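You operate a simulated robot arm through the tools that you are given. There is no shell and no other tool. Be economical: measure what you need, move in short steps, check, and stop when the job is done.

Carry out the task below with a simulated robot arm. There is one attempt and no reset: what you move stays moved.

TASK
Put the brown filter insert from the wall top by the chutes on the top of the sample table. Press the zero button two times. Put the yellow sample tin from the back of the far deck on the engine ledge and the red sample tin on the lower passage shelf. Put the weight card on the back of the far deck away on the top of the cup table. Take the teal tin from the top of the grey cabinet and put it in the grey tray. Shut the upper wide drawer. Push the door of the seed cabinet shut. Press the clay button two times. Put the purple small tin from the top of the sample table on the table under the winnower chute and the cream small tin on the back of the far deck. Put the purple grease tin on the top of the sample table away on the upper shelf of the shelving. Open the belt drawer, take the shim on the top of the sample table and put it away inside and shut the drawer again. Any order will do. Set down upright: filter insert, weight card.

The check looks at the end state, three seconds after you hand in, the way a careful person would. Anything else that was tipped, shoved, dropped, spilled or broken makes it a failure.

THE ROBOT
A 6-joint arm with a two-finger gripper on a trunk, on a base that drives. Base frame: it is fixed to the floor where the robot stands at the start and does not move with it; the origin is under the middle of the robot, x ahead of it, y to its left, z up; the surface under the hand at the start is at about z = 700. Units: mm, rad, N and s.
With the tool pointing down near the work surface it reaches from about 520 to 800 mm from the robot's upright axis, wherever it stands. Its first joint turns from -2.897 to 2.897 rad. Places, roughly: back of the far deck [1300, -2000, 1000]; belt drawer [900, -4700, 900]; clay button [-2300, 3100, 1000]; door of the seed cabinet [-2600, 3100, 800]; drawer [800, -4800, 900]; engine ledge (13x18 cm) [-300, -2480, 900]; filter insert [500, 0, 750]; grey tray (15x19x5 cm) [600, 200, 700]; lower passage shelf (88x22 cm) [3600, -3820, 920]; purple grease tin (10x10x6 cm) [-1000, 2100, 800]; sample tin [1250, -2000, 1000]; shim (6x4x2 cm) [-1400, 2200, 800]; small tin [-1250, 2000, 750]; table under the winnower chute (15x24 cm) [-2020, 2480, 760]; tin [-1750, -250, 750]; top of the cup table [-2600, 900, 700]; top of the sample table [-1500, 2400, 800]; upper shelf of the shelving (109x23 cm) [-3940, -120, 1640]; upper wide drawer [-3500, -100, 600]; weight card [1250, -2250, 1000]; zero button [-600, 1300, 800]. Payload 1.66 kg.
Tool frame: the origin (TCP) lies between the finger pads and is the grasp point; the fingertips stand 16 mm ahead of it; z points along the fingers, y is the line along which they close. Largest opening 111 mm; the body of the gripper starts 104 mm behind the TCP.
Orientation is that of the tool frame in the base frame, as [roll, pitch, yaw] about the fixed x, y, z axes, in that order (R = Rz(yaw) Ry(pitch) Rx(roll)). With the fingers straight down and closing along the base's y, the tool's x points along the base's -x, its y along +y and its z along -z.

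THE INTERFACE
- The arm moves only by the tool jog_arm. Its argument "plan" is a list of rows, each an object (a shift or turn left out is 0, a gripper value left out holds the last) with "angular": the turn, a rotation vector about the base's x, y, z in rad, a list of three; "offset": the shift along the base's x, y, z in mm, a list of three; "gripper": the closure in counts, from 0 (fully open) to 255 (shut). In form: [{"angular": [wx, wy, wz], "offset": [dx, dy, dz], "gripper": gripper}, ...]. A call has 1 to 8 rows; each row shifts and turns the commanded pose from where the row before left it. A row lasts 0.2 s, in which the tool goes at most 50 mm and 0.15 rad; a call with a longer step from one row to the next is refused whole, and so is a gripper value outside its range. A pose out of reach is approached as far as the arm can. The call stops where the force on the tool passes 40 N (or 10 N more than at its start, if that is more) or the arm is blocked; 0.2 s more then pass. The fingers move at their own pace and stop on an object; they squeeze with about 26 N. The grip force told is the motor's: it shows also when the fingers shut on nothing. Time passes only in rows, and 0.2 s behind the last, so rows that do not move let the fingers close. It gives the time, the measured TCP pose, the force on the tool (base axes), the opening and the grip force at its end, in the units of the frame above (readings bear some noise), with the torque about the TCP (base axes, N m) and any sound that the robot's microphone picked up.
- Cameras (640 x 400 px; columns grow to the right, rows downward): "scene" is now at [52.4, 184.2, 1518.7]; the picture's right is [-0.06, -1.00, 0.00], its down [-0.81, 0.05, -0.59] and it looks along [0.59, -0.04, -0.81] (base axes); focal length 293 px, centre (320, 200). "wrist" rides on the gripper at [70, 14, -143] in the tool frame; the picture's right is [-0.19, 0.98, 0.00], its down [-0.87, -0.17, -0.47] and it looks along [-0.46, -0.09, 0.88] (tool axes); focal length 230 px, centre (320, 200). There is no depth. A picture from a camera that has moved, and an enlarged one, comes with that camera's place and axes in the base frame and with its lens.
- get_image(camera): a new picture of that camera. No time passes.
- move_column(by): slides the trunk up (or, below 0, down) by that many mm; the arm and the scene camera ride with it, the base frame stays. It gives what a move gives, with no picture.
- steer(legs): drives the robot by 1 to 6 legs, each [ahead, left, turn to the left] in mm, mm and rad, along the robot's own axes; the way and the turn of a leg run together, so that a leg with both is an arc; at most 1500 mm and 3.142 rad a leg. The arm and the cameras ride along, it lands a little off, and it stops where it bumps. It gives what a move gives.
- pan_tilt(pan, tilt): turns the head with the scene camera to pan (to the left, within 2.094 rad either way) and tilt (down, from -0.506 to 1.204), counted from straight ahead of the robot. It gives what a move gives.
- inspect(camera, box): a new picture of the part [left, top, right, bottom] of that camera's present view, enlarged. No time passes.
- close_job(): hands the job in; it is judged then, once.

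Work in short steps. Places have to be worked out from the pictures, the camera data and where the tool is seen: move nearer, look again, correct. Check each grasp and each placing, and mend what went wrong. You have 567 turns and 360 pictures in all, those below and enlarged ones among them. Open the gripper and draw the arm clear of the work before you hand the job in, unless the task says otherwise.

The tools are called after ">>>" as a command line: name --argument value ..., lists and objects as JSON in quotes. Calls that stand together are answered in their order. jog_arm: Moves the arm, as the interface text tells. Its arguments: {"type":"object","properties":{"plan":{"type":"array","items":{"type":"object","properties":{"angular":{"type":"array","items":{"type":"number"}},"offset":{"type":"array","items":{"type":"number"}},"gripper":{"type":"number"}}}}},"required":["plan"]} The other tools are called the same way: move_column (by) slides the trunk up or down; steer (legs) drives the base; pan_tilt (pan, tilt) turns the head that bears the scene camera; get_image (camera) takes a picture; inspect (camera, box) takes an enlarged picture of a part of a camera's view; close_job () hands the job in.

At the start:

```text
time: 0.0
position: [482.2, 2.4, 982.0]
tool_rot: [3.14, 0.0, 3.142]
force: [0.1, -0.4, 0.4]
torque: [-0.02, 0.05, 0.0]
finger_gap: 111.0
grasp_force: 0.1
trunk travel left (down, up): [-125.0, 465.0]
robot x, y, heading: [0.8, 1.3, 0.001]
head pan, tilt: [-0.059, 0.939]
```

scene: 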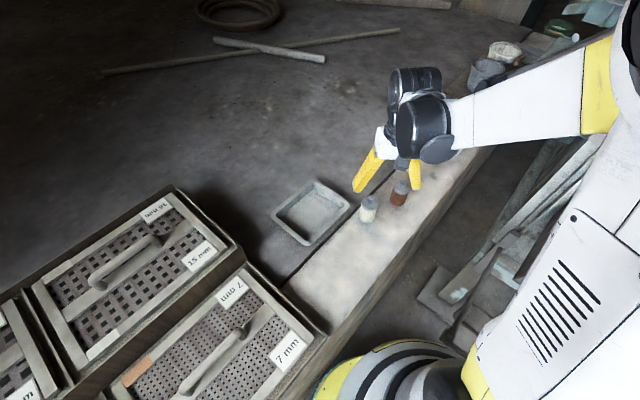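
wrist: 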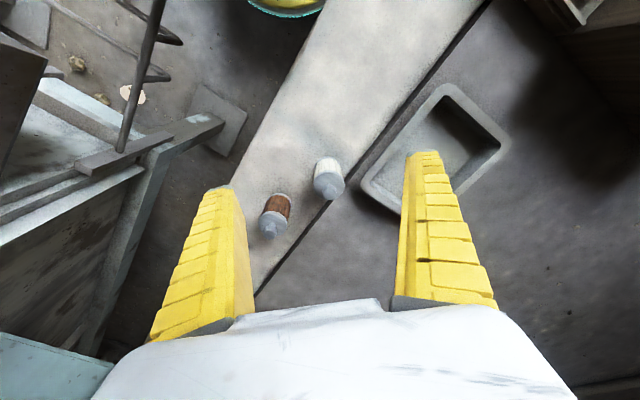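

The brown insert appears near [641,-126] from both cameras. I zoom in to confirm its shape.

>>> inspect --camera "wrist" --box '[220, 130, 380, 260]'

>>> inspect --camera "scene" --box '[260, 150, 460, 275]'

```text
3.08 times, centred on (300, 195) of wrist
camera zoom: at [412.1, 17.3, 1124.1], right [0.19, 0.98, 0.0], down [0.87, -0.17, 0.47], along [0.46, -0.09, -0.88], focal length 708 px, centre (382, 215)
```

zoom: 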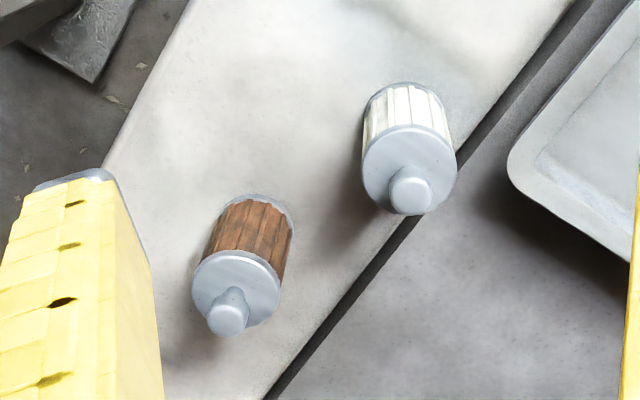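

```text
3.20 times, centred on (360, 212) of scene
camera zoom: at [52.4, 184.2, 1518.7], right [-0.06, -1.0, 0.0], down [-0.81, 0.05, -0.59], along [0.59, -0.04, -0.81], focal length 938 px, centre (192, 160)
```

zoom: 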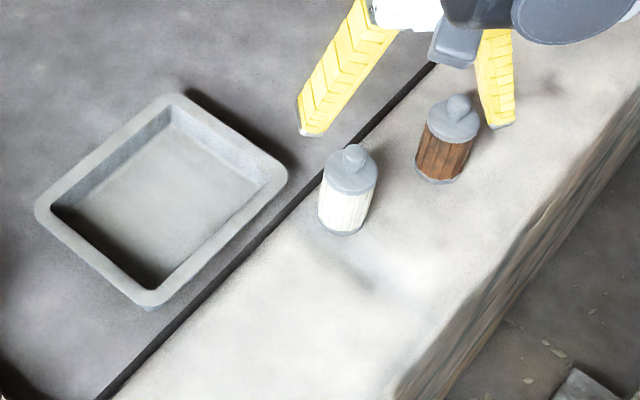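

Brown insert cap is near [635,-121,760], body about 50 mm wide, base at about 695. I go above it and down partly.

>>> jog_arm --plan '[{"offset": [30, -24, -20], "gripper": 0}, {"offset": [31, -25, -25]}, {"offset": [31, -25, -25]}, {"offset": [31, -25, -25]}, {"offset": [30, -24, -25]}]'

>>> get_image --camera "wrist"

>>> get_image --camera "scene"

```text
time: 1.2
position: [634.2, -122.9, 861.3]
tool_rot: [3.141, 0.0, -3.14]
force: [0.8, 0.3, 0.0]
torque: [-0.01, 0.0, -0.01]
finger_gap: 110.9
grasp_force: 0.0
trunk travel left (down, up): [-125.0, 465.0]
robot x, y, heading: [1.2, 1.5, 0.001]
head pan, tilt: [-0.059, 0.939]
```

```text
355 pictures are left
camera wrist: at [565.1, -107.2, 1004.3], right [0.19, 0.98, 0.0], down [0.87, -0.17, 0.47], along [0.46, -0.09, -0.88], focal length 230 px, centre (320, 200)
```

wrist: 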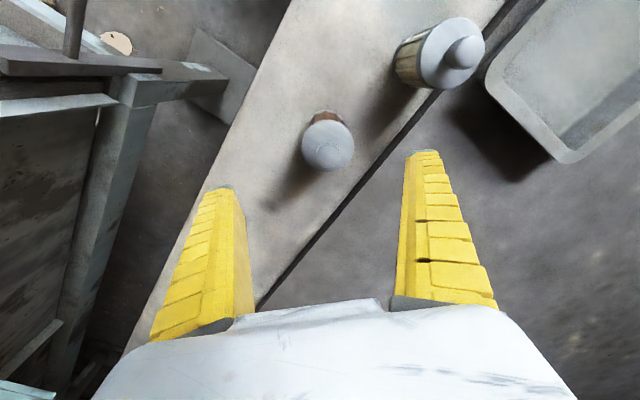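

```text
354 pictures are left
camera scene: at [52.9, 183.9, 1518.7], right [-0.06, -1.0, 0.0], down [-0.81, 0.05, -0.59], along [0.59, -0.04, -0.81], focal length 293 px, centre (320, 200)
```

scene: 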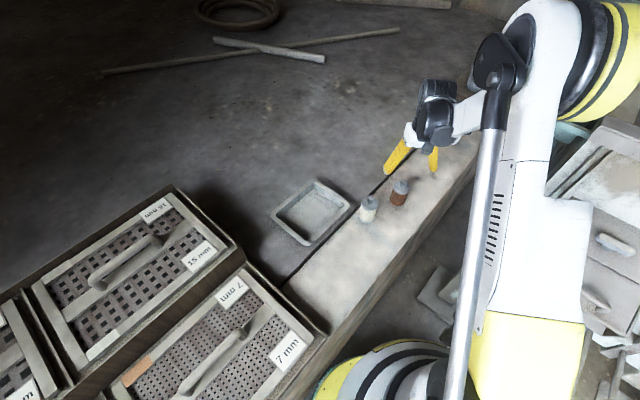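

Using three rays, the cap triangulates at about [618,-111,785]. I correct and lower with the fingers around the body.

>>> jog_arm --plan '[{"offset": [-16, 11, -20]}, {"offset": [0, 0, -40]}, {"offset": [0, 0, -30]}]'

>>> get_image --camera "wrist"

```text
time: 2.0
position: [618.4, -112.0, 771.2]
tool_rot: [-3.142, -0.001, -3.141]
force: [0.5, 0.0, 0.4]
torque: [0.0, 0.02, 0.02]
finger_gap: 110.9
grasp_force: 0.0
trunk travel left (down, up): [-125.0, 465.0]
robot x, y, heading: [-3.4, 4.1, -0.001]
head pan, tilt: [-0.059, 0.939]
```

```text
353 pictures are left
camera wrist: at [549.1, -95.4, 914.2], right [0.19, 0.98, 0.0], down [0.87, -0.17, 0.47], along [0.46, -0.09, -0.88], focal length 230 px, centre (320, 200)
```

wrist: 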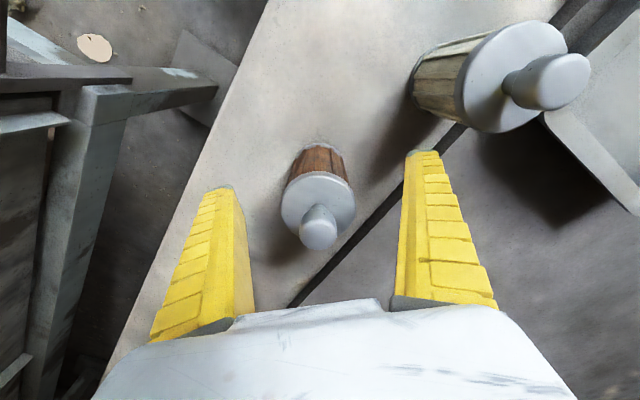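

The insert is centred between the fingers, a few mm ahead. I go down to grip the body and close.

>>> jog_arm --plan '[{"offset": [6, 1, -18]}, {"offset": [0, 0, -16]}, {"gripper": 255}, {"gripper": 255}, {"gripper": 255}]'

>>> get_image --camera "wrist"

```text
time: 3.2
position: [625.5, -108.9, 738.7]
tool_rot: [-3.141, 0.0, 3.14]
force: [1.4, -0.1, 1.6]
torque: [0.01, -0.16, 0.0]
finger_gap: 45.8
grasp_force: 25.5
trunk travel left (down, up): [-125.0, 465.0]
robot x, y, heading: [-0.4, -0.9, -0.0]
head pan, tilt: [-0.059, 0.939]
```

```text
352 pictures are left
camera wrist: at [554.8, -94.3, 880.7], right [0.19, 0.98, 0.0], down [0.87, -0.17, 0.47], along [0.46, -0.09, -0.88], focal length 230 px, centre (320, 200)
```

wrist: 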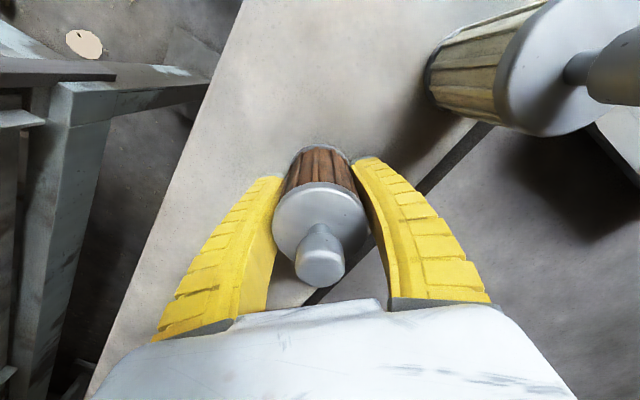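

Insert gripped (46 mm). I lift it and look around to the left for the drive.

>>> jog_arm --plan '[{"offset": [0, 0, 40]}, {"offset": [0, 0, 45]}, {"offset": [0, 0, 45]}, {"offset": [-20, 20, 40]}, {"offset": [-30, 30, 20]}]'

>>> pan_tilt --pan 1.4 --tilt 0.45

>>> get_image --camera "scene"

>>> pan_tilt --pan 2.09 --tilt 0.4

>>> get_image --camera "scene"

```text
time: 4.4
position: [575.1, -60.0, 929.1]
tool_rot: [3.141, 0.0, -3.14]
force: [0.9, 0.6, 0.0]
torque: [-0.01, 0.01, 0.04]
finger_gap: 0.0
grasp_force: 25.7
trunk travel left (down, up): [-125.0, 465.0]
robot x, y, heading: [0.8, 0.6, 0.001]
head pan, tilt: [-0.059, 0.939]
```

```text
time: 6.0
position: [575.7, -60.3, 927.8]
tool_rot: [3.141, 0.0, 3.141]
force: [0.8, -1.0, -1.0]
torque: [0.04, 0.02, 0.01]
finger_gap: 0.2
grasp_force: 25.4
trunk travel left (down, up): [-125.0, 465.0]
robot x, y, heading: [2.9, -0.1, -0.0]
head pan, tilt: [1.4, 0.45]
```

```text
351 pictures are left
camera scene: at [-5.1, 279.2, 1559.9], right [0.99, -0.17, 0.0], down [-0.07, -0.43, -0.9], along [0.15, 0.89, -0.44], focal length 293 px, centre (320, 200)
```

scene: 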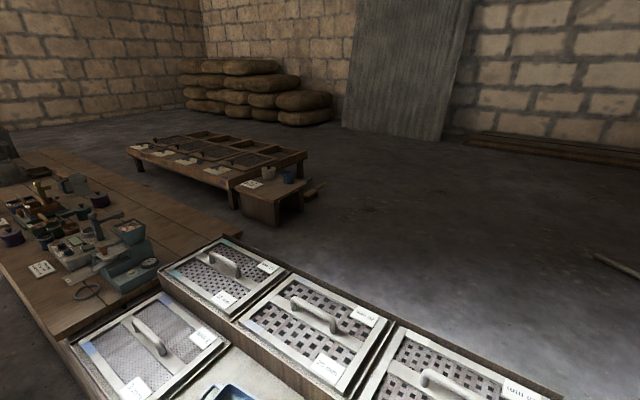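

```text
time: 7.0
position: [575.4, -60.7, 926.8]
tool_rot: [-3.141, 0.0, -3.141]
force: [0.7, 0.4, 0.4]
torque: [-0.01, 0.01, 0.0]
finger_gap: 0.2
grasp_force: 26.3
trunk travel left (down, up): [-125.0, 465.0]
robot x, y, heading: [-3.9, 3.9, 0.002]
head pan, tilt: [2.089, 0.4]
```

```text
350 pictures are left
camera scene: at [-66.6, 269.1, 1564.6], right [0.87, 0.49, 0.0], down [0.19, -0.34, -0.92], along [-0.46, 0.8, -0.39], focal length 293 px, centre (320, 200)
```

scene: 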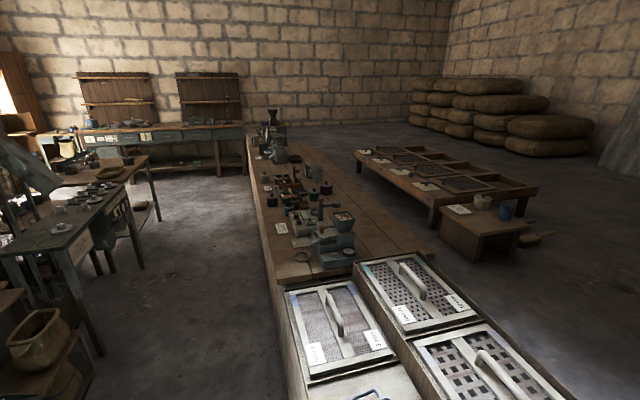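

The finger gap reads 0: the insert slipped out. I look for it.

>>> get_image --camera "wrist"

>>> pan_tilt --pan -0.15 --tilt 0.939

>>> get_image --camera "scene"

```text
349 pictures are left
camera wrist: at [505.5, -45.3, 1069.7], right [0.19, 0.98, 0.0], down [0.87, -0.17, 0.47], along [0.46, -0.09, -0.88], focal length 230 px, centre (320, 200)
```

wrist: 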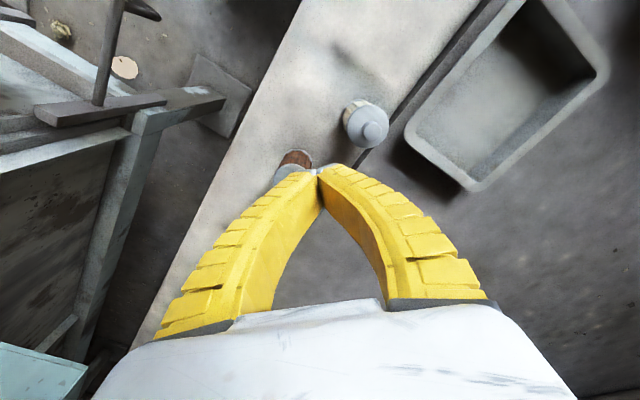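

```text
time: 9.1
position: [576.2, -60.0, 927.4]
tool_rot: [-3.141, -0.001, -3.141]
force: [0.7, -0.8, 0.0]
torque: [0.03, -0.02, -0.01]
finger_gap: 0.0
grasp_force: 26.2
trunk travel left (down, up): [-125.0, 465.0]
robot x, y, heading: [4.5, 5.4, -0.002]
head pan, tilt: [-0.15, 0.939]
```

```text
348 pictures are left
camera scene: at [51.7, 177.7, 1518.7], right [-0.15, -0.99, 0.0], down [-0.8, 0.12, -0.59], along [0.58, -0.09, -0.81], focal length 293 px, centre (320, 200)
```

scene: 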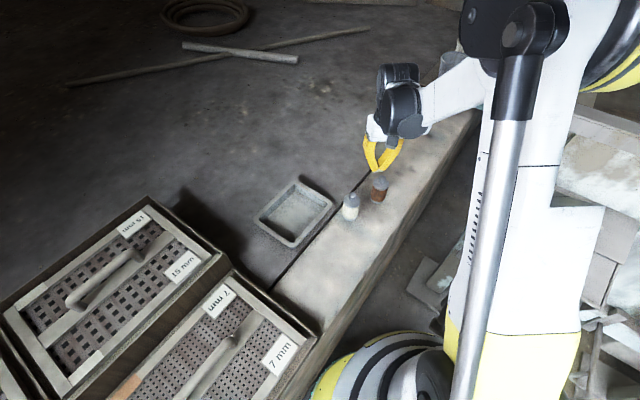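

The insert still stands upright on the wall. I open and view it again from two offsets to pin its position better.

>>> jog_arm --plan '[{"offset": [20, -20, 0], "gripper": 0}, {"offset": [20, -20, -20]}, {"offset": [8, -10, -30]}]'

>>> inspect --camera "wrist" --box '[220, 100, 420, 225]'

>>> inspect --camera "scene" --box '[310, 140, 430, 215]'

```text
time: 9.9
position: [622.8, -110.4, 877.1]
tool_rot: [3.141, 0.0, -3.14]
force: [0.2, 0.0, 0.3]
torque: [0.01, 0.0, -0.04]
finger_gap: 111.2
grasp_force: 0.0
trunk travel left (down, up): [-125.0, 465.0]
robot x, y, heading: [-2.2, -1.2, 0.003]
head pan, tilt: [-0.15, 0.939]
```

```text
3.20 times, centred on (320, 162) of wrist
camera zoom: at [553.3, -95.3, 1019.3], right [0.19, 0.98, 0.0], down [0.87, -0.17, 0.47], along [0.46, -0.09, -0.88], focal length 736 px, centre (320, 320)
```

zoom: 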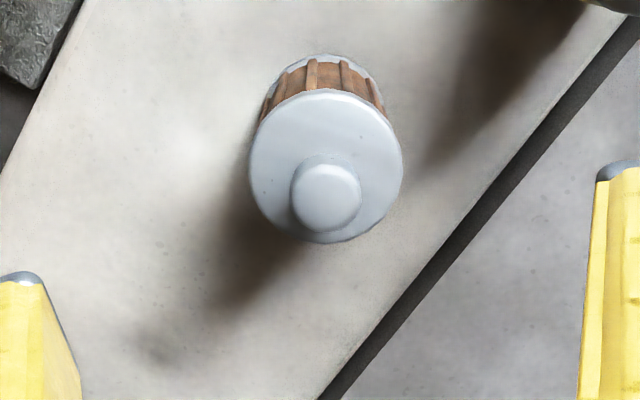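

```text
5.33 times, centred on (370, 178) of scene
camera zoom: at [52.1, 177.5, 1518.7], right [-0.15, -0.99, 0.0], down [-0.8, 0.12, -0.59], along [0.58, -0.09, -0.81], focal length 1564 px, centre (53, 320)
```

zoom: 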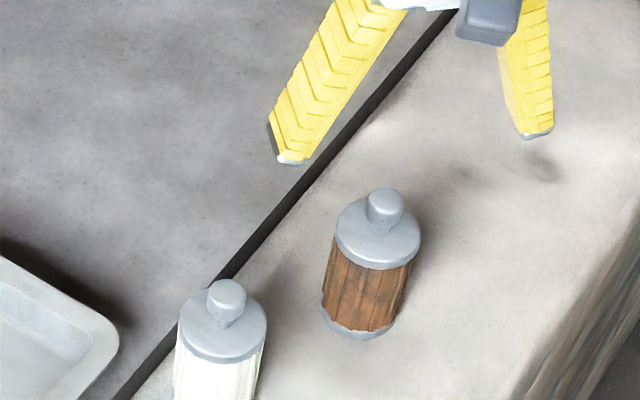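

The cap is at about [616,-108,787], so the last grip was 9 mm off-centre. I re-grip centred and lift slowly.

>>> jog_arm --plan '[{"offset": [-7, 2, -40]}, {"offset": [0, 0, -48]}, {"offset": [0, 0, -48]}, {}, {"gripper": 255}, {"gripper": 255}, {"gripper": 255}, {"gripper": 255}]'

>>> get_image --camera "wrist"

>>> jog_arm --plan '[{"offset": [0, 0, 8]}, {"offset": [0, 0, 8]}, {"offset": [0, 0, 8]}, {"offset": [0, 0, 8]}]'

>>> get_image --camera "wrist"

```text
time: 11.7
position: [616.8, -108.1, 741.7]
tool_rot: [-3.141, 0.0, -3.141]
force: [2.4, 0.1, 3.6]
torque: [-0.03, -0.28, -0.03]
finger_gap: 48.4
grasp_force: 26.3
trunk travel left (down, up): [-125.0, 465.0]
robot x, y, heading: [-0.9, -2.9, -0.003]
head pan, tilt: [-0.15, 0.939]
```

```text
345 pictures are left
camera wrist: at [546.5, -92.5, 883.3], right [0.19, 0.98, 0.0], down [0.87, -0.17, 0.47], along [0.46, -0.09, -0.88], focal length 230 px, centre (320, 200)
```

wrist: 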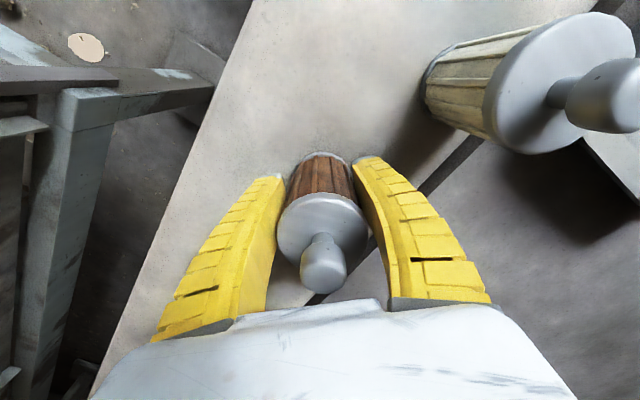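

```text
time: 12.7
position: [617.2, -108.0, 773.7]
tool_rot: [3.14, 0.0, 3.141]
force: [0.3, 0.4, -1.5]
torque: [0.0, 0.01, 0.0]
finger_gap: 48.2
grasp_force: 26.2
trunk travel left (down, up): [-125.0, 465.0]
robot x, y, heading: [-0.5, 0.5, 0.001]
head pan, tilt: [-0.15, 0.939]
```

```text
344 pictures are left
camera wrist: at [546.1, -91.8, 916.1], right [0.19, 0.98, 0.0], down [0.87, -0.17, 0.47], along [0.46, -0.09, -0.88], focal length 230 px, centre (320, 200)
```

wrist: 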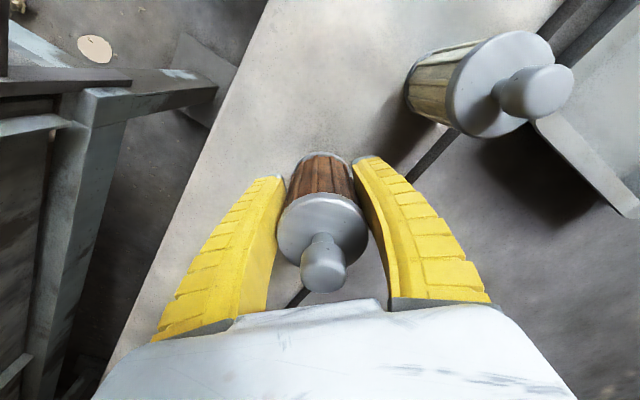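

The insert is held securely now (48 mm). I raise it and the trunk, then back off from the wall.

>>> jog_arm --plan '[{"offset": [0, 0, 20]}, {"offset": [0, 0, 25]}, {"offset": [0, 0, 25]}, {"offset": [0, 0, 25]}, {"offset": [0, 0, 25]}, {"offset": [-10, 10, 25]}, {"offset": [-20, 20, 20]}, {"offset": [-20, 20, 0]}]'

>>> move_column --by 150

>>> steer --legs '[[-200, -220, 0]]'

>>> pan_tilt --pan 2.09 --tilt 0.6

>>> get_image --camera "scene"

```text
time: 14.5
position: [565.7, -55.7, 938.2]
tool_rot: [3.141, -0.001, -3.142]
force: [0.6, 0.0, -1.6]
torque: [-0.02, 0.01, 0.0]
finger_gap: 48.4
grasp_force: 25.6
trunk travel left (down, up): [-125.0, 465.0]
robot x, y, heading: [1.7, 1.3, 0.004]
head pan, tilt: [-0.15, 0.939]
```

```text
time: 16.3
position: [566.4, -56.9, 1087.4]
tool_rot: [3.14, -0.001, 3.141]
force: [0.3, 1.0, -1.6]
torque: [0.02, 0.04, 0.03]
finger_gap: 48.3
grasp_force: 25.7
trunk travel left (down, up): [-275.0, 315.0]
robot x, y, heading: [-3.0, -1.1, -0.001]
head pan, tilt: [-0.15, 0.939]
```

```text
time: 18.3
position: [364.7, -277.1, 1087.0]
tool_rot: [3.141, 0.001, 3.141]
force: [0.4, -1.3, -1.2]
torque: [0.05, -0.04, -0.01]
finger_gap: 48.2
grasp_force: 25.8
trunk travel left (down, up): [-275.0, 315.0]
robot x, y, heading: [-201.0, -218.2, 0.007]
head pan, tilt: [-0.15, 0.939]
```

```text
time: 20.4
position: [364.7, -276.1, 1086.1]
tool_rot: [3.14, 0.001, -3.141]
force: [-0.5, -0.3, -1.4]
torque: [0.02, 0.01, 0.01]
finger_gap: 48.3
grasp_force: 25.6
trunk travel left (down, up): [-275.0, 315.0]
robot x, y, heading: [-201.3, -218.3, 0.006]
head pan, tilt: [2.089, 0.6]
```

```text
343 pictures are left
camera scene: at [-265.6, 45.1, 1696.4], right [0.87, 0.5, 0.0], down [0.28, -0.49, -0.83], along [-0.41, 0.72, -0.56], focal length 293 px, centre (320, 200)
```

scene: 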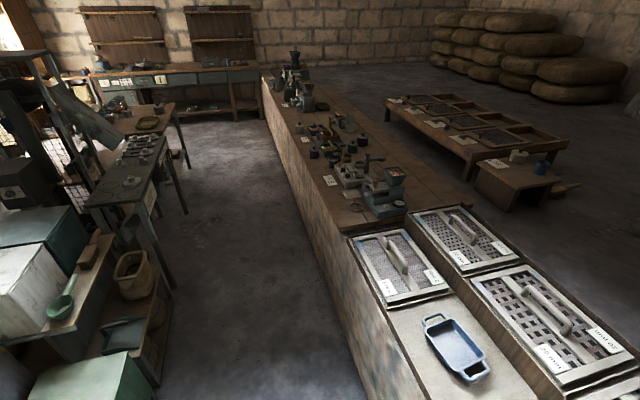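

The aisle is clear. I drive parallel to the bench to the zero-button spot and turn to face the table.

>>> steer --legs '[[-904, 1056, 0], [0, 0, 0.74]]'

>>> pan_tilt --pan 0.0 --tilt 0.8

>>> get_image --camera "scene"

>>> get_image --camera "wrist"

```text
time: 29.3
position: [-645.5, 1181.7, 1087.5]
tool_rot: [3.141, -0.001, -2.405]
force: [0.0, 0.4, -1.3]
torque: [-0.02, -0.01, 0.0]
finger_gap: 48.3
grasp_force: 26.1
trunk travel left (down, up): [-275.0, 315.0]
robot x, y, heading: [-1101.4, 838.5, 0.738]
head pan, tilt: [2.089, 0.6]
```

```text
time: 31.3
position: [-645.6, 1180.9, 1088.1]
tool_rot: [3.141, 0.001, -2.405]
force: [0.4, 0.2, -1.2]
torque: [-0.01, 0.02, 0.0]
finger_gap: 48.2
grasp_force: 26.0
trunk travel left (down, up): [-275.0, 315.0]
robot x, y, heading: [-1102.1, 838.0, 0.73]
head pan, tilt: [0.0, 0.799]
```

```text
342 pictures are left
camera scene: at [-1186.5, 1021.8, 1679.5], right [0.67, -0.74, 0.0], down [-0.53, -0.48, -0.7], along [0.52, 0.47, -0.72], focal length 293 px, centre (320, 200)
```

scene: 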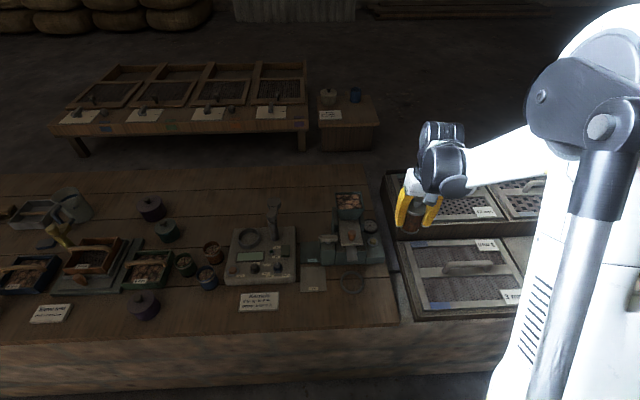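

```text
341 pictures are left
camera wrist: at [-707.3, 1145.2, 1230.0], right [-0.52, 0.85, 0.0], down [0.75, 0.46, 0.47], along [0.4, 0.24, -0.88], focal length 230 px, centre (320, 200)
```

wrist: 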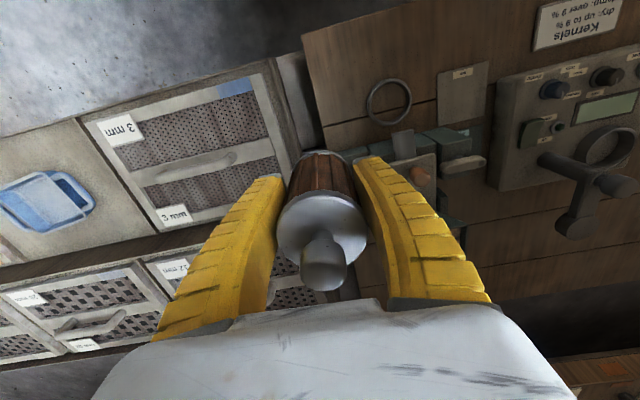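

The moisture meter with buttons is in view. I zoom in to read its labels.

>>> inspect --camera "scene" --box '[210, 190, 410, 315]'

>>> inspect --camera "wrist" --box '[480, 50, 640, 150]'

>>> inspect --camera "scene" --box '[0, 170, 230, 330]'

```text
3.20 times, centred on (310, 252) of scene
camera zoom: at [-1186.5, 1021.8, 1679.5], right [0.67, -0.74, 0.0], down [-0.53, -0.48, -0.7], along [0.52, 0.47, -0.72], focal length 938 px, centre (352, 32)
```

zoom: 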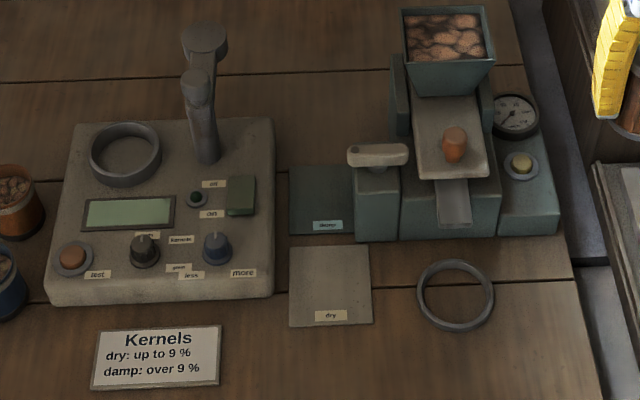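

```text
4.00 times, centred on (560, 100) of wrist
camera zoom: at [-707.3, 1145.2, 1230.0], right [-0.52, 0.85, 0.0], down [0.75, 0.46, 0.47], along [0.4, 0.24, -0.88], focal length 920 px, centre (-640, 600)
```

zoom: 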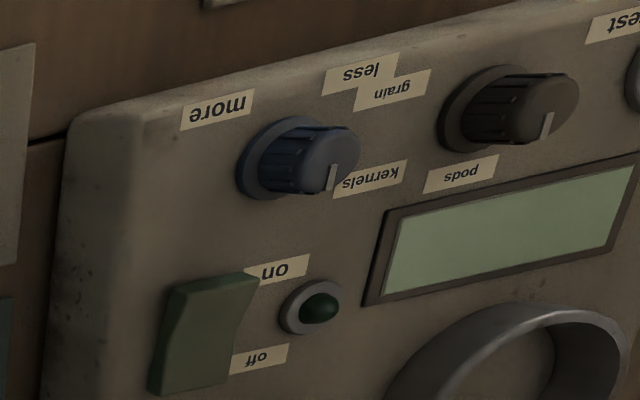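

```text
2.50 times, centred on (115, 250) of scene
camera zoom: at [-1186.5, 1021.8, 1679.5], right [0.67, -0.74, 0.0], down [-0.53, -0.48, -0.7], along [0.52, 0.47, -0.72], focal length 733 px, centre (832, 75)
```

zoom: 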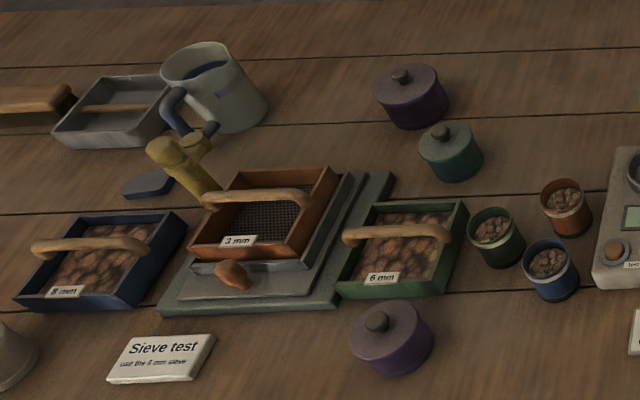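

The yellow button on the scale is the zero button (~[-600,1301,830]). Before placing the insert, I look left along the table for the small tins, shim and free room.

>>> pan_tilt --pan 0.75 --tilt 0.6

>>> get_image --camera "scene"

>>> inspect --camera "scene" --box '[200, 100, 420, 240]'

```text
time: 32.4
position: [-645.6, 1180.4, 1086.8]
tool_rot: [3.141, 0.001, -2.404]
force: [0.3, 0.4, -2.0]
torque: [-0.01, 0.04, 0.02]
finger_gap: 48.0
grasp_force: 26.4
trunk travel left (down, up): [-275.0, 315.0]
robot x, y, heading: [-1102.5, 837.2, 0.739]
head pan, tilt: [0.75, 0.6]
```

```text
337 pictures are left
camera scene: at [-1238.7, 1055.6, 1696.4], right [1.0, -0.08, 0.0], down [-0.05, -0.56, -0.82], along [0.07, 0.82, -0.57], focal length 293 px, centre (320, 200)
```

scene: 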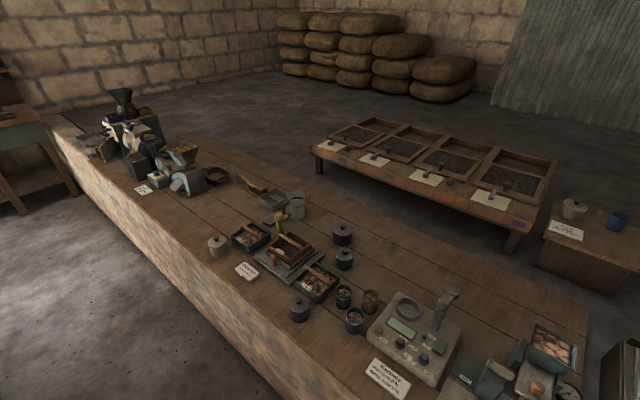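

```text
2.86 times, centred on (310, 170) of scene
camera zoom: at [-1238.7, 1055.6, 1696.4], right [1.0, -0.08, 0.0], down [-0.05, -0.56, -0.82], along [0.07, 0.82, -0.57], focal length 838 px, centre (349, 286)
```

zoom: 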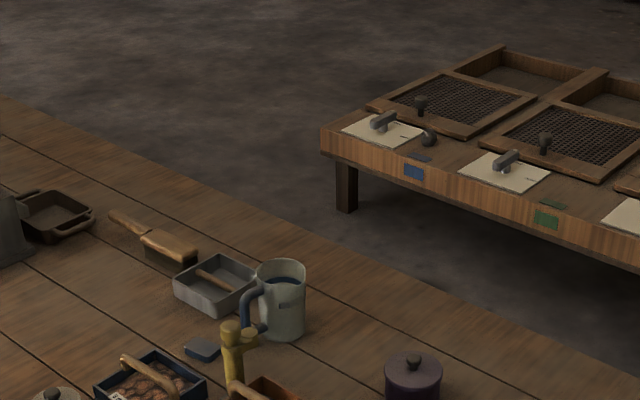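

The blue flat piece at ~[-1394,2195] matches the shim. Two purple tins must be told apart, so I zoom in on them.

>>> inspect --camera "scene" --box '[200, 220, 380, 332]'

>>> inspect --camera "scene" --box '[60, 80, 240, 200]'

```text
3.56 times, centred on (290, 276) of scene
camera zoom: at [-1238.7, 1055.6, 1696.4], right [1.0, -0.08, 0.0], down [-0.05, -0.56, -0.82], along [0.07, 0.82, -0.57], focal length 1042 px, centre (427, -70)
```

zoom: 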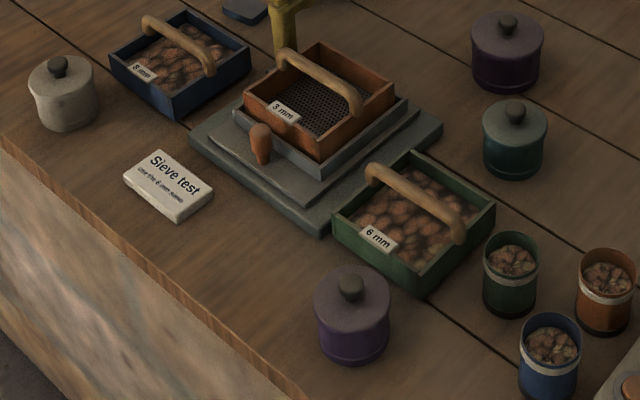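

```text
3.33 times, centred on (150, 140) of scene
camera zoom: at [-1238.7, 1055.6, 1696.4], right [1.0, -0.08, 0.0], down [-0.05, -0.56, -0.82], along [0.07, 0.82, -0.57], focal length 977 px, centre (887, 400)
```

zoom: 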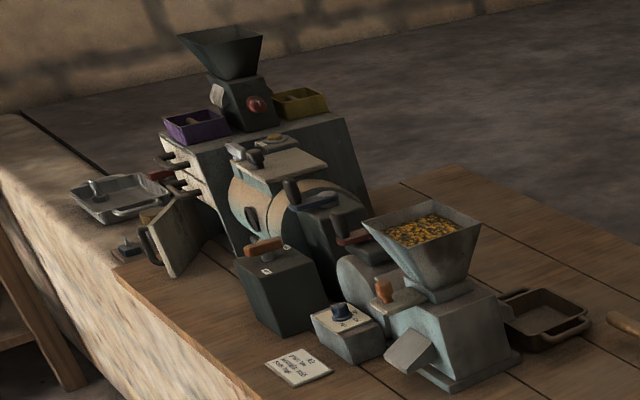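

The back purple tin (~93 mm) is the grease tin; the front purple and cream ones (~75 mm) are the small tins. A free table spot for the insert lies around [-1757,2315]; I drive to face it.

>>> steer --legs '[[-107, 1486, 0]]'

>>> pan_tilt --pan 0.1 --tilt 0.8

>>> get_image --camera "scene"

```text
time: 39.8
position: [-1727.6, 2213.1, 1087.6]
tool_rot: [3.14, 0.0, -2.405]
force: [0.1, 0.2, -0.5]
torque: [-0.02, -0.01, 0.02]
finger_gap: 47.7
grasp_force: 25.5
trunk travel left (down, up): [-275.0, 315.0]
robot x, y, heading: [-2182.1, 1872.8, 0.735]
head pan, tilt: [0.75, 0.6]
```

```text
time: 40.9
position: [-1727.3, 2212.6, 1087.6]
tool_rot: [3.14, -0.001, -2.404]
force: [-0.4, 0.3, -1.3]
torque: [0.0, -0.01, 0.01]
finger_gap: 47.8
grasp_force: 26.5
trunk travel left (down, up): [-275.0, 315.0]
robot x, y, heading: [-2181.4, 1875.1, 0.736]
head pan, tilt: [0.099, 0.799]
```

```text
333 pictures are left
camera scene: at [-2274.0, 2060.3, 1679.5], right [0.74, -0.67, 0.0], down [-0.48, -0.53, -0.7], along [0.47, 0.52, -0.72], focal length 293 px, centre (320, 200)
```

scene: 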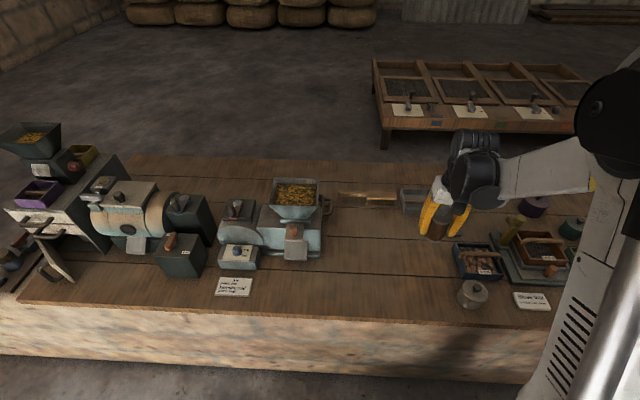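

Free wood shows around [-1745,2365]. I lower the trunk and move over the spot.

>>> jog_arm --plan '[{"offset": [-5, 40, 0]}, {"offset": [-5, 40, 0]}, {"offset": [-5, 40, 0]}, {"offset": [-3, 32, 0]}]'

>>> move_column --by -150

>>> get_image --camera "wrist"

>>> get_image --camera "scene"

```text
time: 41.9
position: [-1745.5, 2367.4, 1085.4]
tool_rot: [3.141, 0.001, -2.405]
force: [-1.0, 0.4, -1.3]
torque: [-0.04, 0.02, -0.01]
finger_gap: 47.8
grasp_force: 25.9
trunk travel left (down, up): [-275.0, 315.0]
robot x, y, heading: [-2187.9, 1875.7, 0.738]
head pan, tilt: [0.099, 0.799]
```

```text
time: 43.6
position: [-1745.1, 2365.7, 937.2]
tool_rot: [-3.141, -0.001, -2.404]
force: [0.2, 0.5, -2.2]
torque: [-0.01, -0.01, 0.04]
finger_gap: 47.5
grasp_force: 26.1
trunk travel left (down, up): [-125.0, 465.0]
robot x, y, heading: [-2187.1, 1871.4, 0.739]
head pan, tilt: [0.099, 0.799]
```

```text
332 pictures are left
camera wrist: at [-1806.0, 2330.2, 1079.1], right [-0.52, 0.85, 0.0], down [0.75, 0.46, 0.47], along [0.4, 0.24, -0.88], focal length 230 px, centre (320, 200)
```

wrist: 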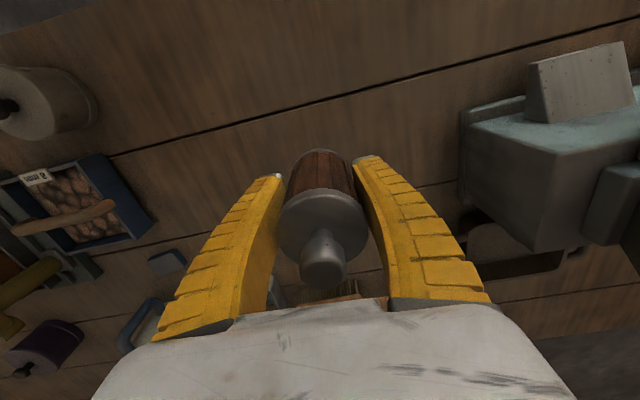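

```text
331 pictures are left
camera scene: at [-2274.0, 2060.2, 1529.6], right [0.74, -0.67, 0.0], down [-0.48, -0.53, -0.7], along [0.47, 0.52, -0.72], focal length 293 px, centre (320, 200)
```

scene: 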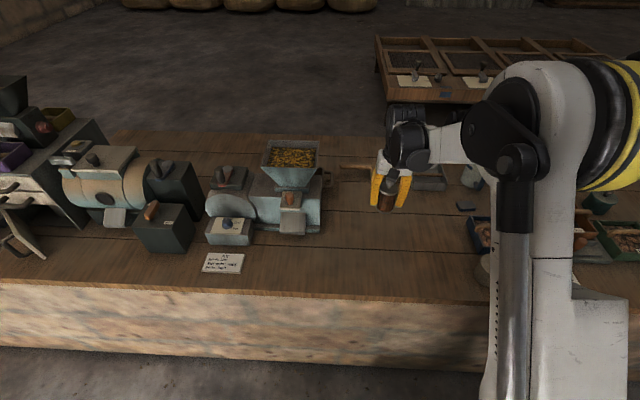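

Clear spot. I descend partly, then probe gently.

>>> jog_arm --plan '[{"offset": [0, 0, -30]}, {"offset": [0, 0, -30]}, {"offset": [0, 0, -20]}]'

>>> inspect --camera "scene" --box '[310, 140, 470, 240]'

```text
time: 44.4
position: [-1745.0, 2365.0, 855.7]
tool_rot: [-3.142, 0.0, -2.406]
force: [-0.1, 0.0, -1.2]
torque: [0.03, 0.01, -0.01]
finger_gap: 47.6
grasp_force: 26.4
trunk travel left (down, up): [-125.0, 465.0]
robot x, y, heading: [-2186.1, 1875.8, 0.736]
head pan, tilt: [0.099, 0.799]
```

```text
4.00 times, centred on (390, 190) of scene
camera zoom: at [-2273.8, 2060.3, 1529.5], right [0.74, -0.67, 0.0], down [-0.48, -0.53, -0.7], along [0.47, 0.52, -0.72], focal length 1173 px, centre (40, 240)
```

zoom: 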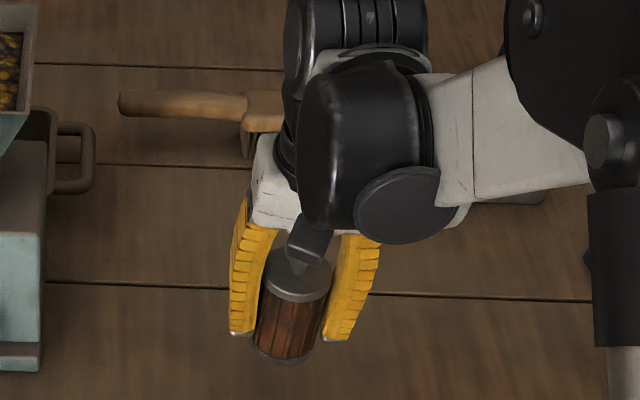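

Still above the table; I go down in small rows watching the vertical force.

>>> jog_arm --plan '[{"offset": [0, 0, -8]}, {"offset": [0, 0, -8]}, {"offset": [0, 0, -6]}, {"offset": [0, 0, -4]}]'

>>> jog_arm --plan '[{"offset": [0, 0, -4]}, {"offset": [0, 0, -4]}]'

>>> jog_arm --plan '[{"offset": [0, 0, -3]}, {"offset": [0, 0, -3]}]'

```text
time: 45.4
position: [-1744.7, 2365.7, 829.9]
tool_rot: [3.14, -0.001, -2.405]
force: [0.4, 0.5, -2.5]
torque: [0.01, 0.0, -0.02]
finger_gap: 47.5
grasp_force: 25.4
trunk travel left (down, up): [-125.0, 465.0]
robot x, y, heading: [-2186.2, 1873.3, 0.736]
head pan, tilt: [0.099, 0.799]
```

```text
time: 46.0
position: [-1744.6, 2364.7, 822.0]
tool_rot: [-3.141, 0.001, -2.406]
force: [-0.1, 0.5, -2.6]
torque: [0.0, -0.02, 0.0]
finger_gap: 47.9
grasp_force: 26.0
trunk travel left (down, up): [-125.0, 465.0]
robot x, y, heading: [-2185.0, 1874.2, 0.734]
head pan, tilt: [0.099, 0.799]
```

```text
time: 46.6
position: [-1744.6, 2365.2, 816.6]
tool_rot: [-3.141, 0.0, -2.406]
force: [-0.1, 0.9, -2.2]
torque: [0.0, 0.02, -0.01]
finger_gap: 47.6
grasp_force: 25.8
trunk travel left (down, up): [-125.0, 465.0]
robot x, y, heading: [-2186.5, 1876.5, 0.736]
head pan, tilt: [0.099, 0.799]
```

No contact yet; continuing gently.

>>> jog_arm --plan '[{"offset": [0, 0, -3]}, {"offset": [0, 0, -3]}, {"offset": [0, 0, -3]}]'

>>> inspect --camera "scene" --box '[310, 160, 470, 260]'

```text
time: 47.4
position: [-1744.2, 2364.4, 807.2]
tool_rot: [3.142, 0.0, -2.405]
force: [0.1, -0.1, -1.8]
torque: [0.0, -0.04, 0.02]
finger_gap: 47.8
grasp_force: 26.2
trunk travel left (down, up): [-125.0, 465.0]
robot x, y, heading: [-2185.2, 1875.4, 0.738]
head pan, tilt: [0.099, 0.799]
```

```text
4.00 times, centred on (390, 210) of scene
camera zoom: at [-2273.9, 2060.3, 1529.5], right [0.74, -0.67, 0.0], down [-0.48, -0.53, -0.7], along [0.47, 0.52, -0.72], focal length 1173 px, centre (40, 160)
```

zoom: 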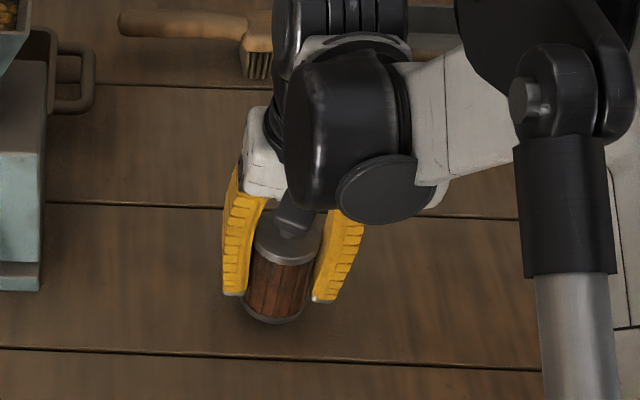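

A contact shadow is forming; the base is close to the wood. Continuing.

>>> jog_arm --plan '[{"offset": [0, 0, -3]}, {"offset": [0, 0, -3]}, {"offset": [0, 0, -2]}]'

>>> jog_arm --plan '[{"offset": [0, 0, -2]}, {"offset": [0, 0, -2]}]'

>>> jog_arm --plan '[{"offset": [0, 0, -2]}, {"offset": [0, 0, -2]}]'

```text
time: 48.2
position: [-1744.3, 2366.5, 799.4]
tool_rot: [-3.141, 0.001, -2.406]
force: [0.3, -0.3, -1.8]
torque: [-0.03, 0.03, 0.0]
finger_gap: 47.7
grasp_force: 25.8
trunk travel left (down, up): [-125.0, 465.0]
robot x, y, heading: [-2183.4, 1875.7, 0.735]
head pan, tilt: [0.099, 0.799]
```

```text
time: 48.8
position: [-1744.3, 2365.0, 795.5]
tool_rot: [-3.141, 0.001, -2.405]
force: [0.9, -0.8, -2.8]
torque: [-0.03, 0.01, 0.0]
finger_gap: 47.4
grasp_force: 26.2
trunk travel left (down, up): [-125.0, 465.0]
robot x, y, heading: [-2182.5, 1873.1, 0.733]
head pan, tilt: [0.099, 0.799]
```

```text
time: 49.4
position: [-1745.5, 2365.7, 790.4]
tool_rot: [-3.14, 0.001, -2.405]
force: [0.4, 1.1, 5.5]
torque: [0.14, -0.16, 0.01]
finger_gap: 48.2
grasp_force: 26.0
trunk travel left (down, up): [-125.0, 465.0]
robot x, y, heading: [-2188.5, 1877.6, 0.733]
head pan, tilt: [0.099, 0.799]
```

Contact (5.5 N) at TCP 790, so the table top is at z≈750. I release and rise straight.

>>> jog_arm --plan '[{"gripper": 0}, {"gripper": 0}, {"gripper": 0}, {"offset": [0, 0, 40]}, {"offset": [0, 0, 45]}, {"offset": [0, 0, 45]}, {"offset": [0, 0, 45]}]'

>>> get_image --camera "wrist"

```text
time: 51.0
position: [-1744.9, 2365.2, 966.2]
tool_rot: [-3.141, -0.001, -2.406]
force: [-1.0, 0.2, -0.2]
torque: [-0.01, 0.01, 0.01]
finger_gap: 110.7
grasp_force: 0.1
trunk travel left (down, up): [-125.0, 465.0]
robot x, y, heading: [-2184.5, 1870.9, 0.74]
head pan, tilt: [0.099, 0.799]
```

```text
328 pictures are left
camera wrist: at [-1806.3, 2330.1, 1108.9], right [-0.52, 0.85, 0.0], down [0.75, 0.46, 0.47], along [0.4, 0.25, -0.88], focal length 230 px, centre (320, 200)
```

wrist: 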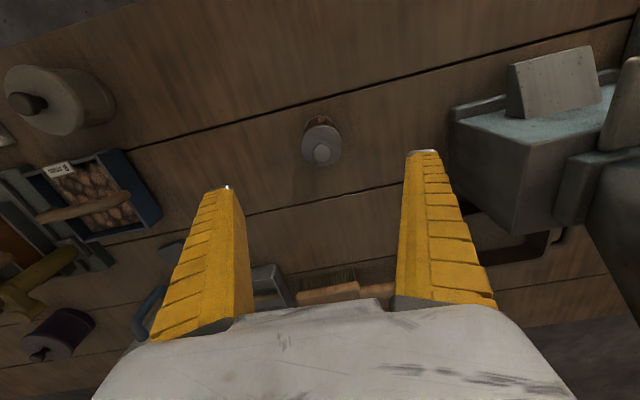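

The insert stands upright. Now I study the left end of the table: seed cabinet, clay button, winnower chute.

>>> pan_tilt --pan 0.6 --tilt 0.55

>>> get_image --camera "scene"

>>> inspect --camera "scene" --box '[120, 60, 340, 200]'

>>> inspect --camera "scene" --box '[280, 80, 500, 220]'

```text
time: 51.9
position: [-1745.6, 2366.3, 965.4]
tool_rot: [-3.141, 0.001, -2.402]
force: [0.4, 0.3, 0.1]
torque: [0.01, 0.0, 0.01]
finger_gap: 110.7
grasp_force: 0.0
trunk travel left (down, up): [-125.0, 465.0]
robot x, y, heading: [-2184.1, 1874.5, 0.732]
head pan, tilt: [0.6, 0.55]
```

```text
327 pictures are left
camera scene: at [-2307.2, 2087.6, 1550.9], right [0.97, -0.23, 0.0], down [-0.12, -0.51, -0.85], along [0.2, 0.83, -0.52], focal length 293 px, centre (320, 200)
```

scene: 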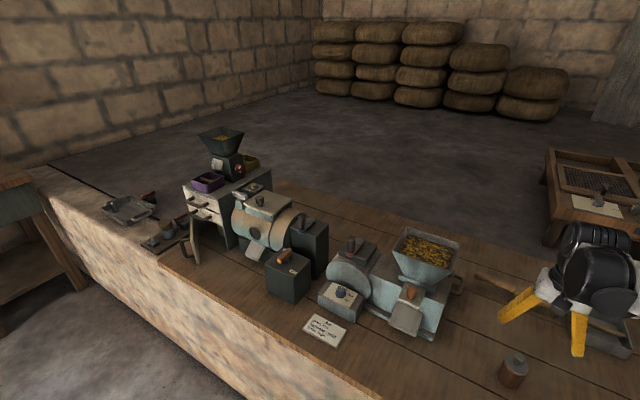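

```text
2.86 times, centred on (230, 130) of scene
camera zoom: at [-2307.2, 2087.6, 1550.9], right [0.97, -0.23, 0.0], down [-0.12, -0.51, -0.85], along [0.2, 0.83, -0.52], focal length 838 px, centre (577, 400)
```

zoom: 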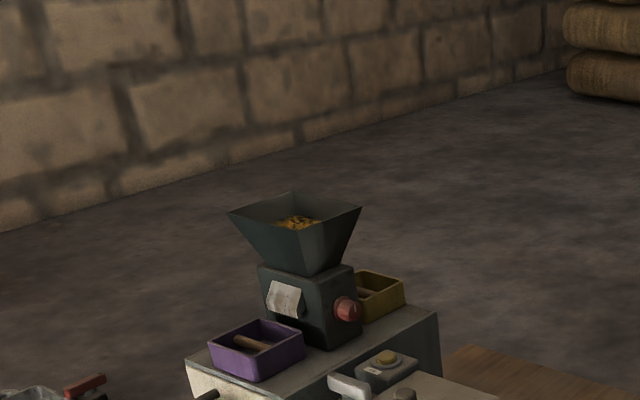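

```text
2.86 times, centred on (390, 150) of scene
camera zoom: at [-2307.2, 2087.6, 1550.9], right [0.97, -0.23, 0.0], down [-0.12, -0.51, -0.85], along [0.2, 0.83, -0.52], focal length 838 px, centre (120, 343)
```

zoom: 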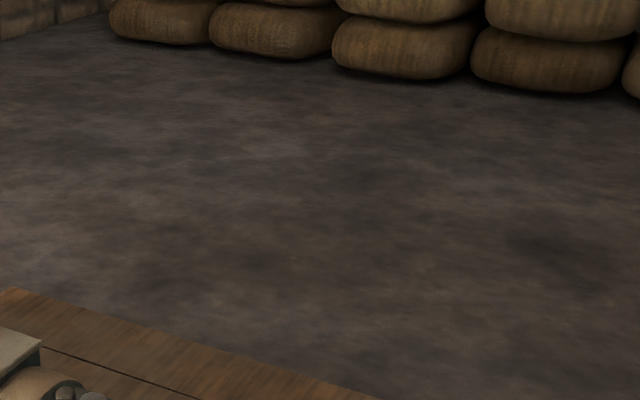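

To identify the clay button I need to be nearer. I raise the trunk, retract the arm a little, and drive left along the table.

>>> jog_arm --plan '[{"offset": [-30, -33, 0]}, {"offset": [-30, -33, 0]}, {"offset": [-30, -33, 0]}]'

>>> move_column --by 330

>>> steer --legs '[[-60, 950, 0]]'

>>> pan_tilt --pan 0.2 --tilt 0.85

>>> get_image --camera "scene"

>>> get_image --camera "wrist"

```text
time: 52.7
position: [-1835.3, 2266.3, 965.9]
tool_rot: [-3.141, -0.001, -2.404]
force: [-0.4, 0.6, 0.5]
torque: [-0.01, -0.03, 0.0]
finger_gap: 111.0
grasp_force: 0.0
trunk travel left (down, up): [-125.0, 465.0]
robot x, y, heading: [-2185.3, 1877.8, 0.737]
head pan, tilt: [0.6, 0.55]
```

```text
time: 56.0
position: [-1835.0, 2267.8, 1294.6]
tool_rot: [-3.14, 0.0, -2.403]
force: [-0.5, 0.4, -0.3]
torque: [-0.01, 0.02, -0.01]
finger_gap: 110.7
grasp_force: 0.1
trunk travel left (down, up): [-455.0, 135.0]
robot x, y, heading: [-2181.6, 1873.7, 0.741]
head pan, tilt: [0.6, 0.55]
```

```text
time: 61.0
position: [-2521.6, 2931.1, 1295.7]
tool_rot: [-3.141, 0.0, -2.4]
force: [1.2, -0.8, 0.4]
torque: [-0.01, 0.0, 0.01]
finger_gap: 110.9
grasp_force: 0.0
trunk travel left (down, up): [-455.0, 135.0]
robot x, y, heading: [-2868.9, 2534.4, 0.744]
head pan, tilt: [0.6, 0.55]
```

```text
time: 61.8
position: [-2520.7, 2929.7, 1295.3]
tool_rot: [-3.14, 0.001, -2.399]
force: [-0.4, -0.2, 0.2]
torque: [0.03, -0.03, 0.02]
finger_gap: 111.0
grasp_force: 0.2
trunk travel left (down, up): [-455.0, 135.0]
robot x, y, heading: [-2866.3, 2539.1, 0.74]
head pan, tilt: [0.201, 0.85]
```

```text
324 pictures are left
camera scene: at [-2967.3, 2724.4, 1855.5], right [0.81, -0.59, 0.0], down [-0.44, -0.61, -0.66], along [0.39, 0.53, -0.75], focal length 293 px, centre (320, 200)
```

scene: 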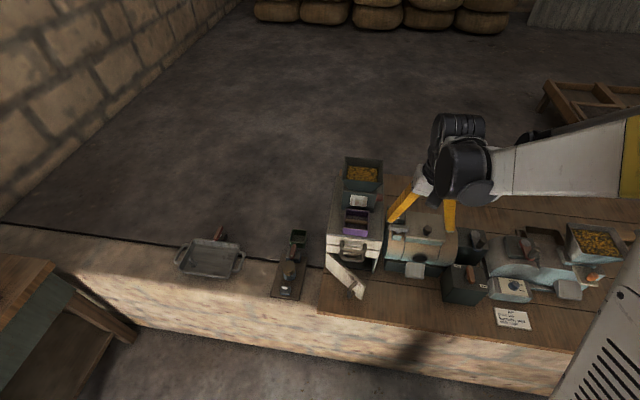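

```text
323 pictures are left
camera wrist: at [-2582.4, 2894.9, 1438.3], right [-0.52, 0.85, 0.0], down [0.75, 0.46, 0.47], along [0.4, 0.25, -0.88], focal length 230 px, centre (320, 200)
```

wrist: 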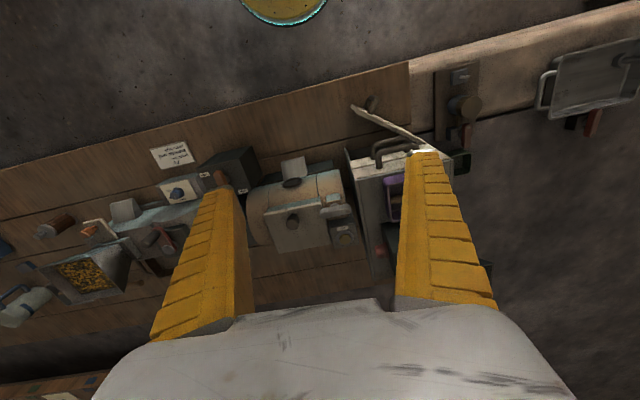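

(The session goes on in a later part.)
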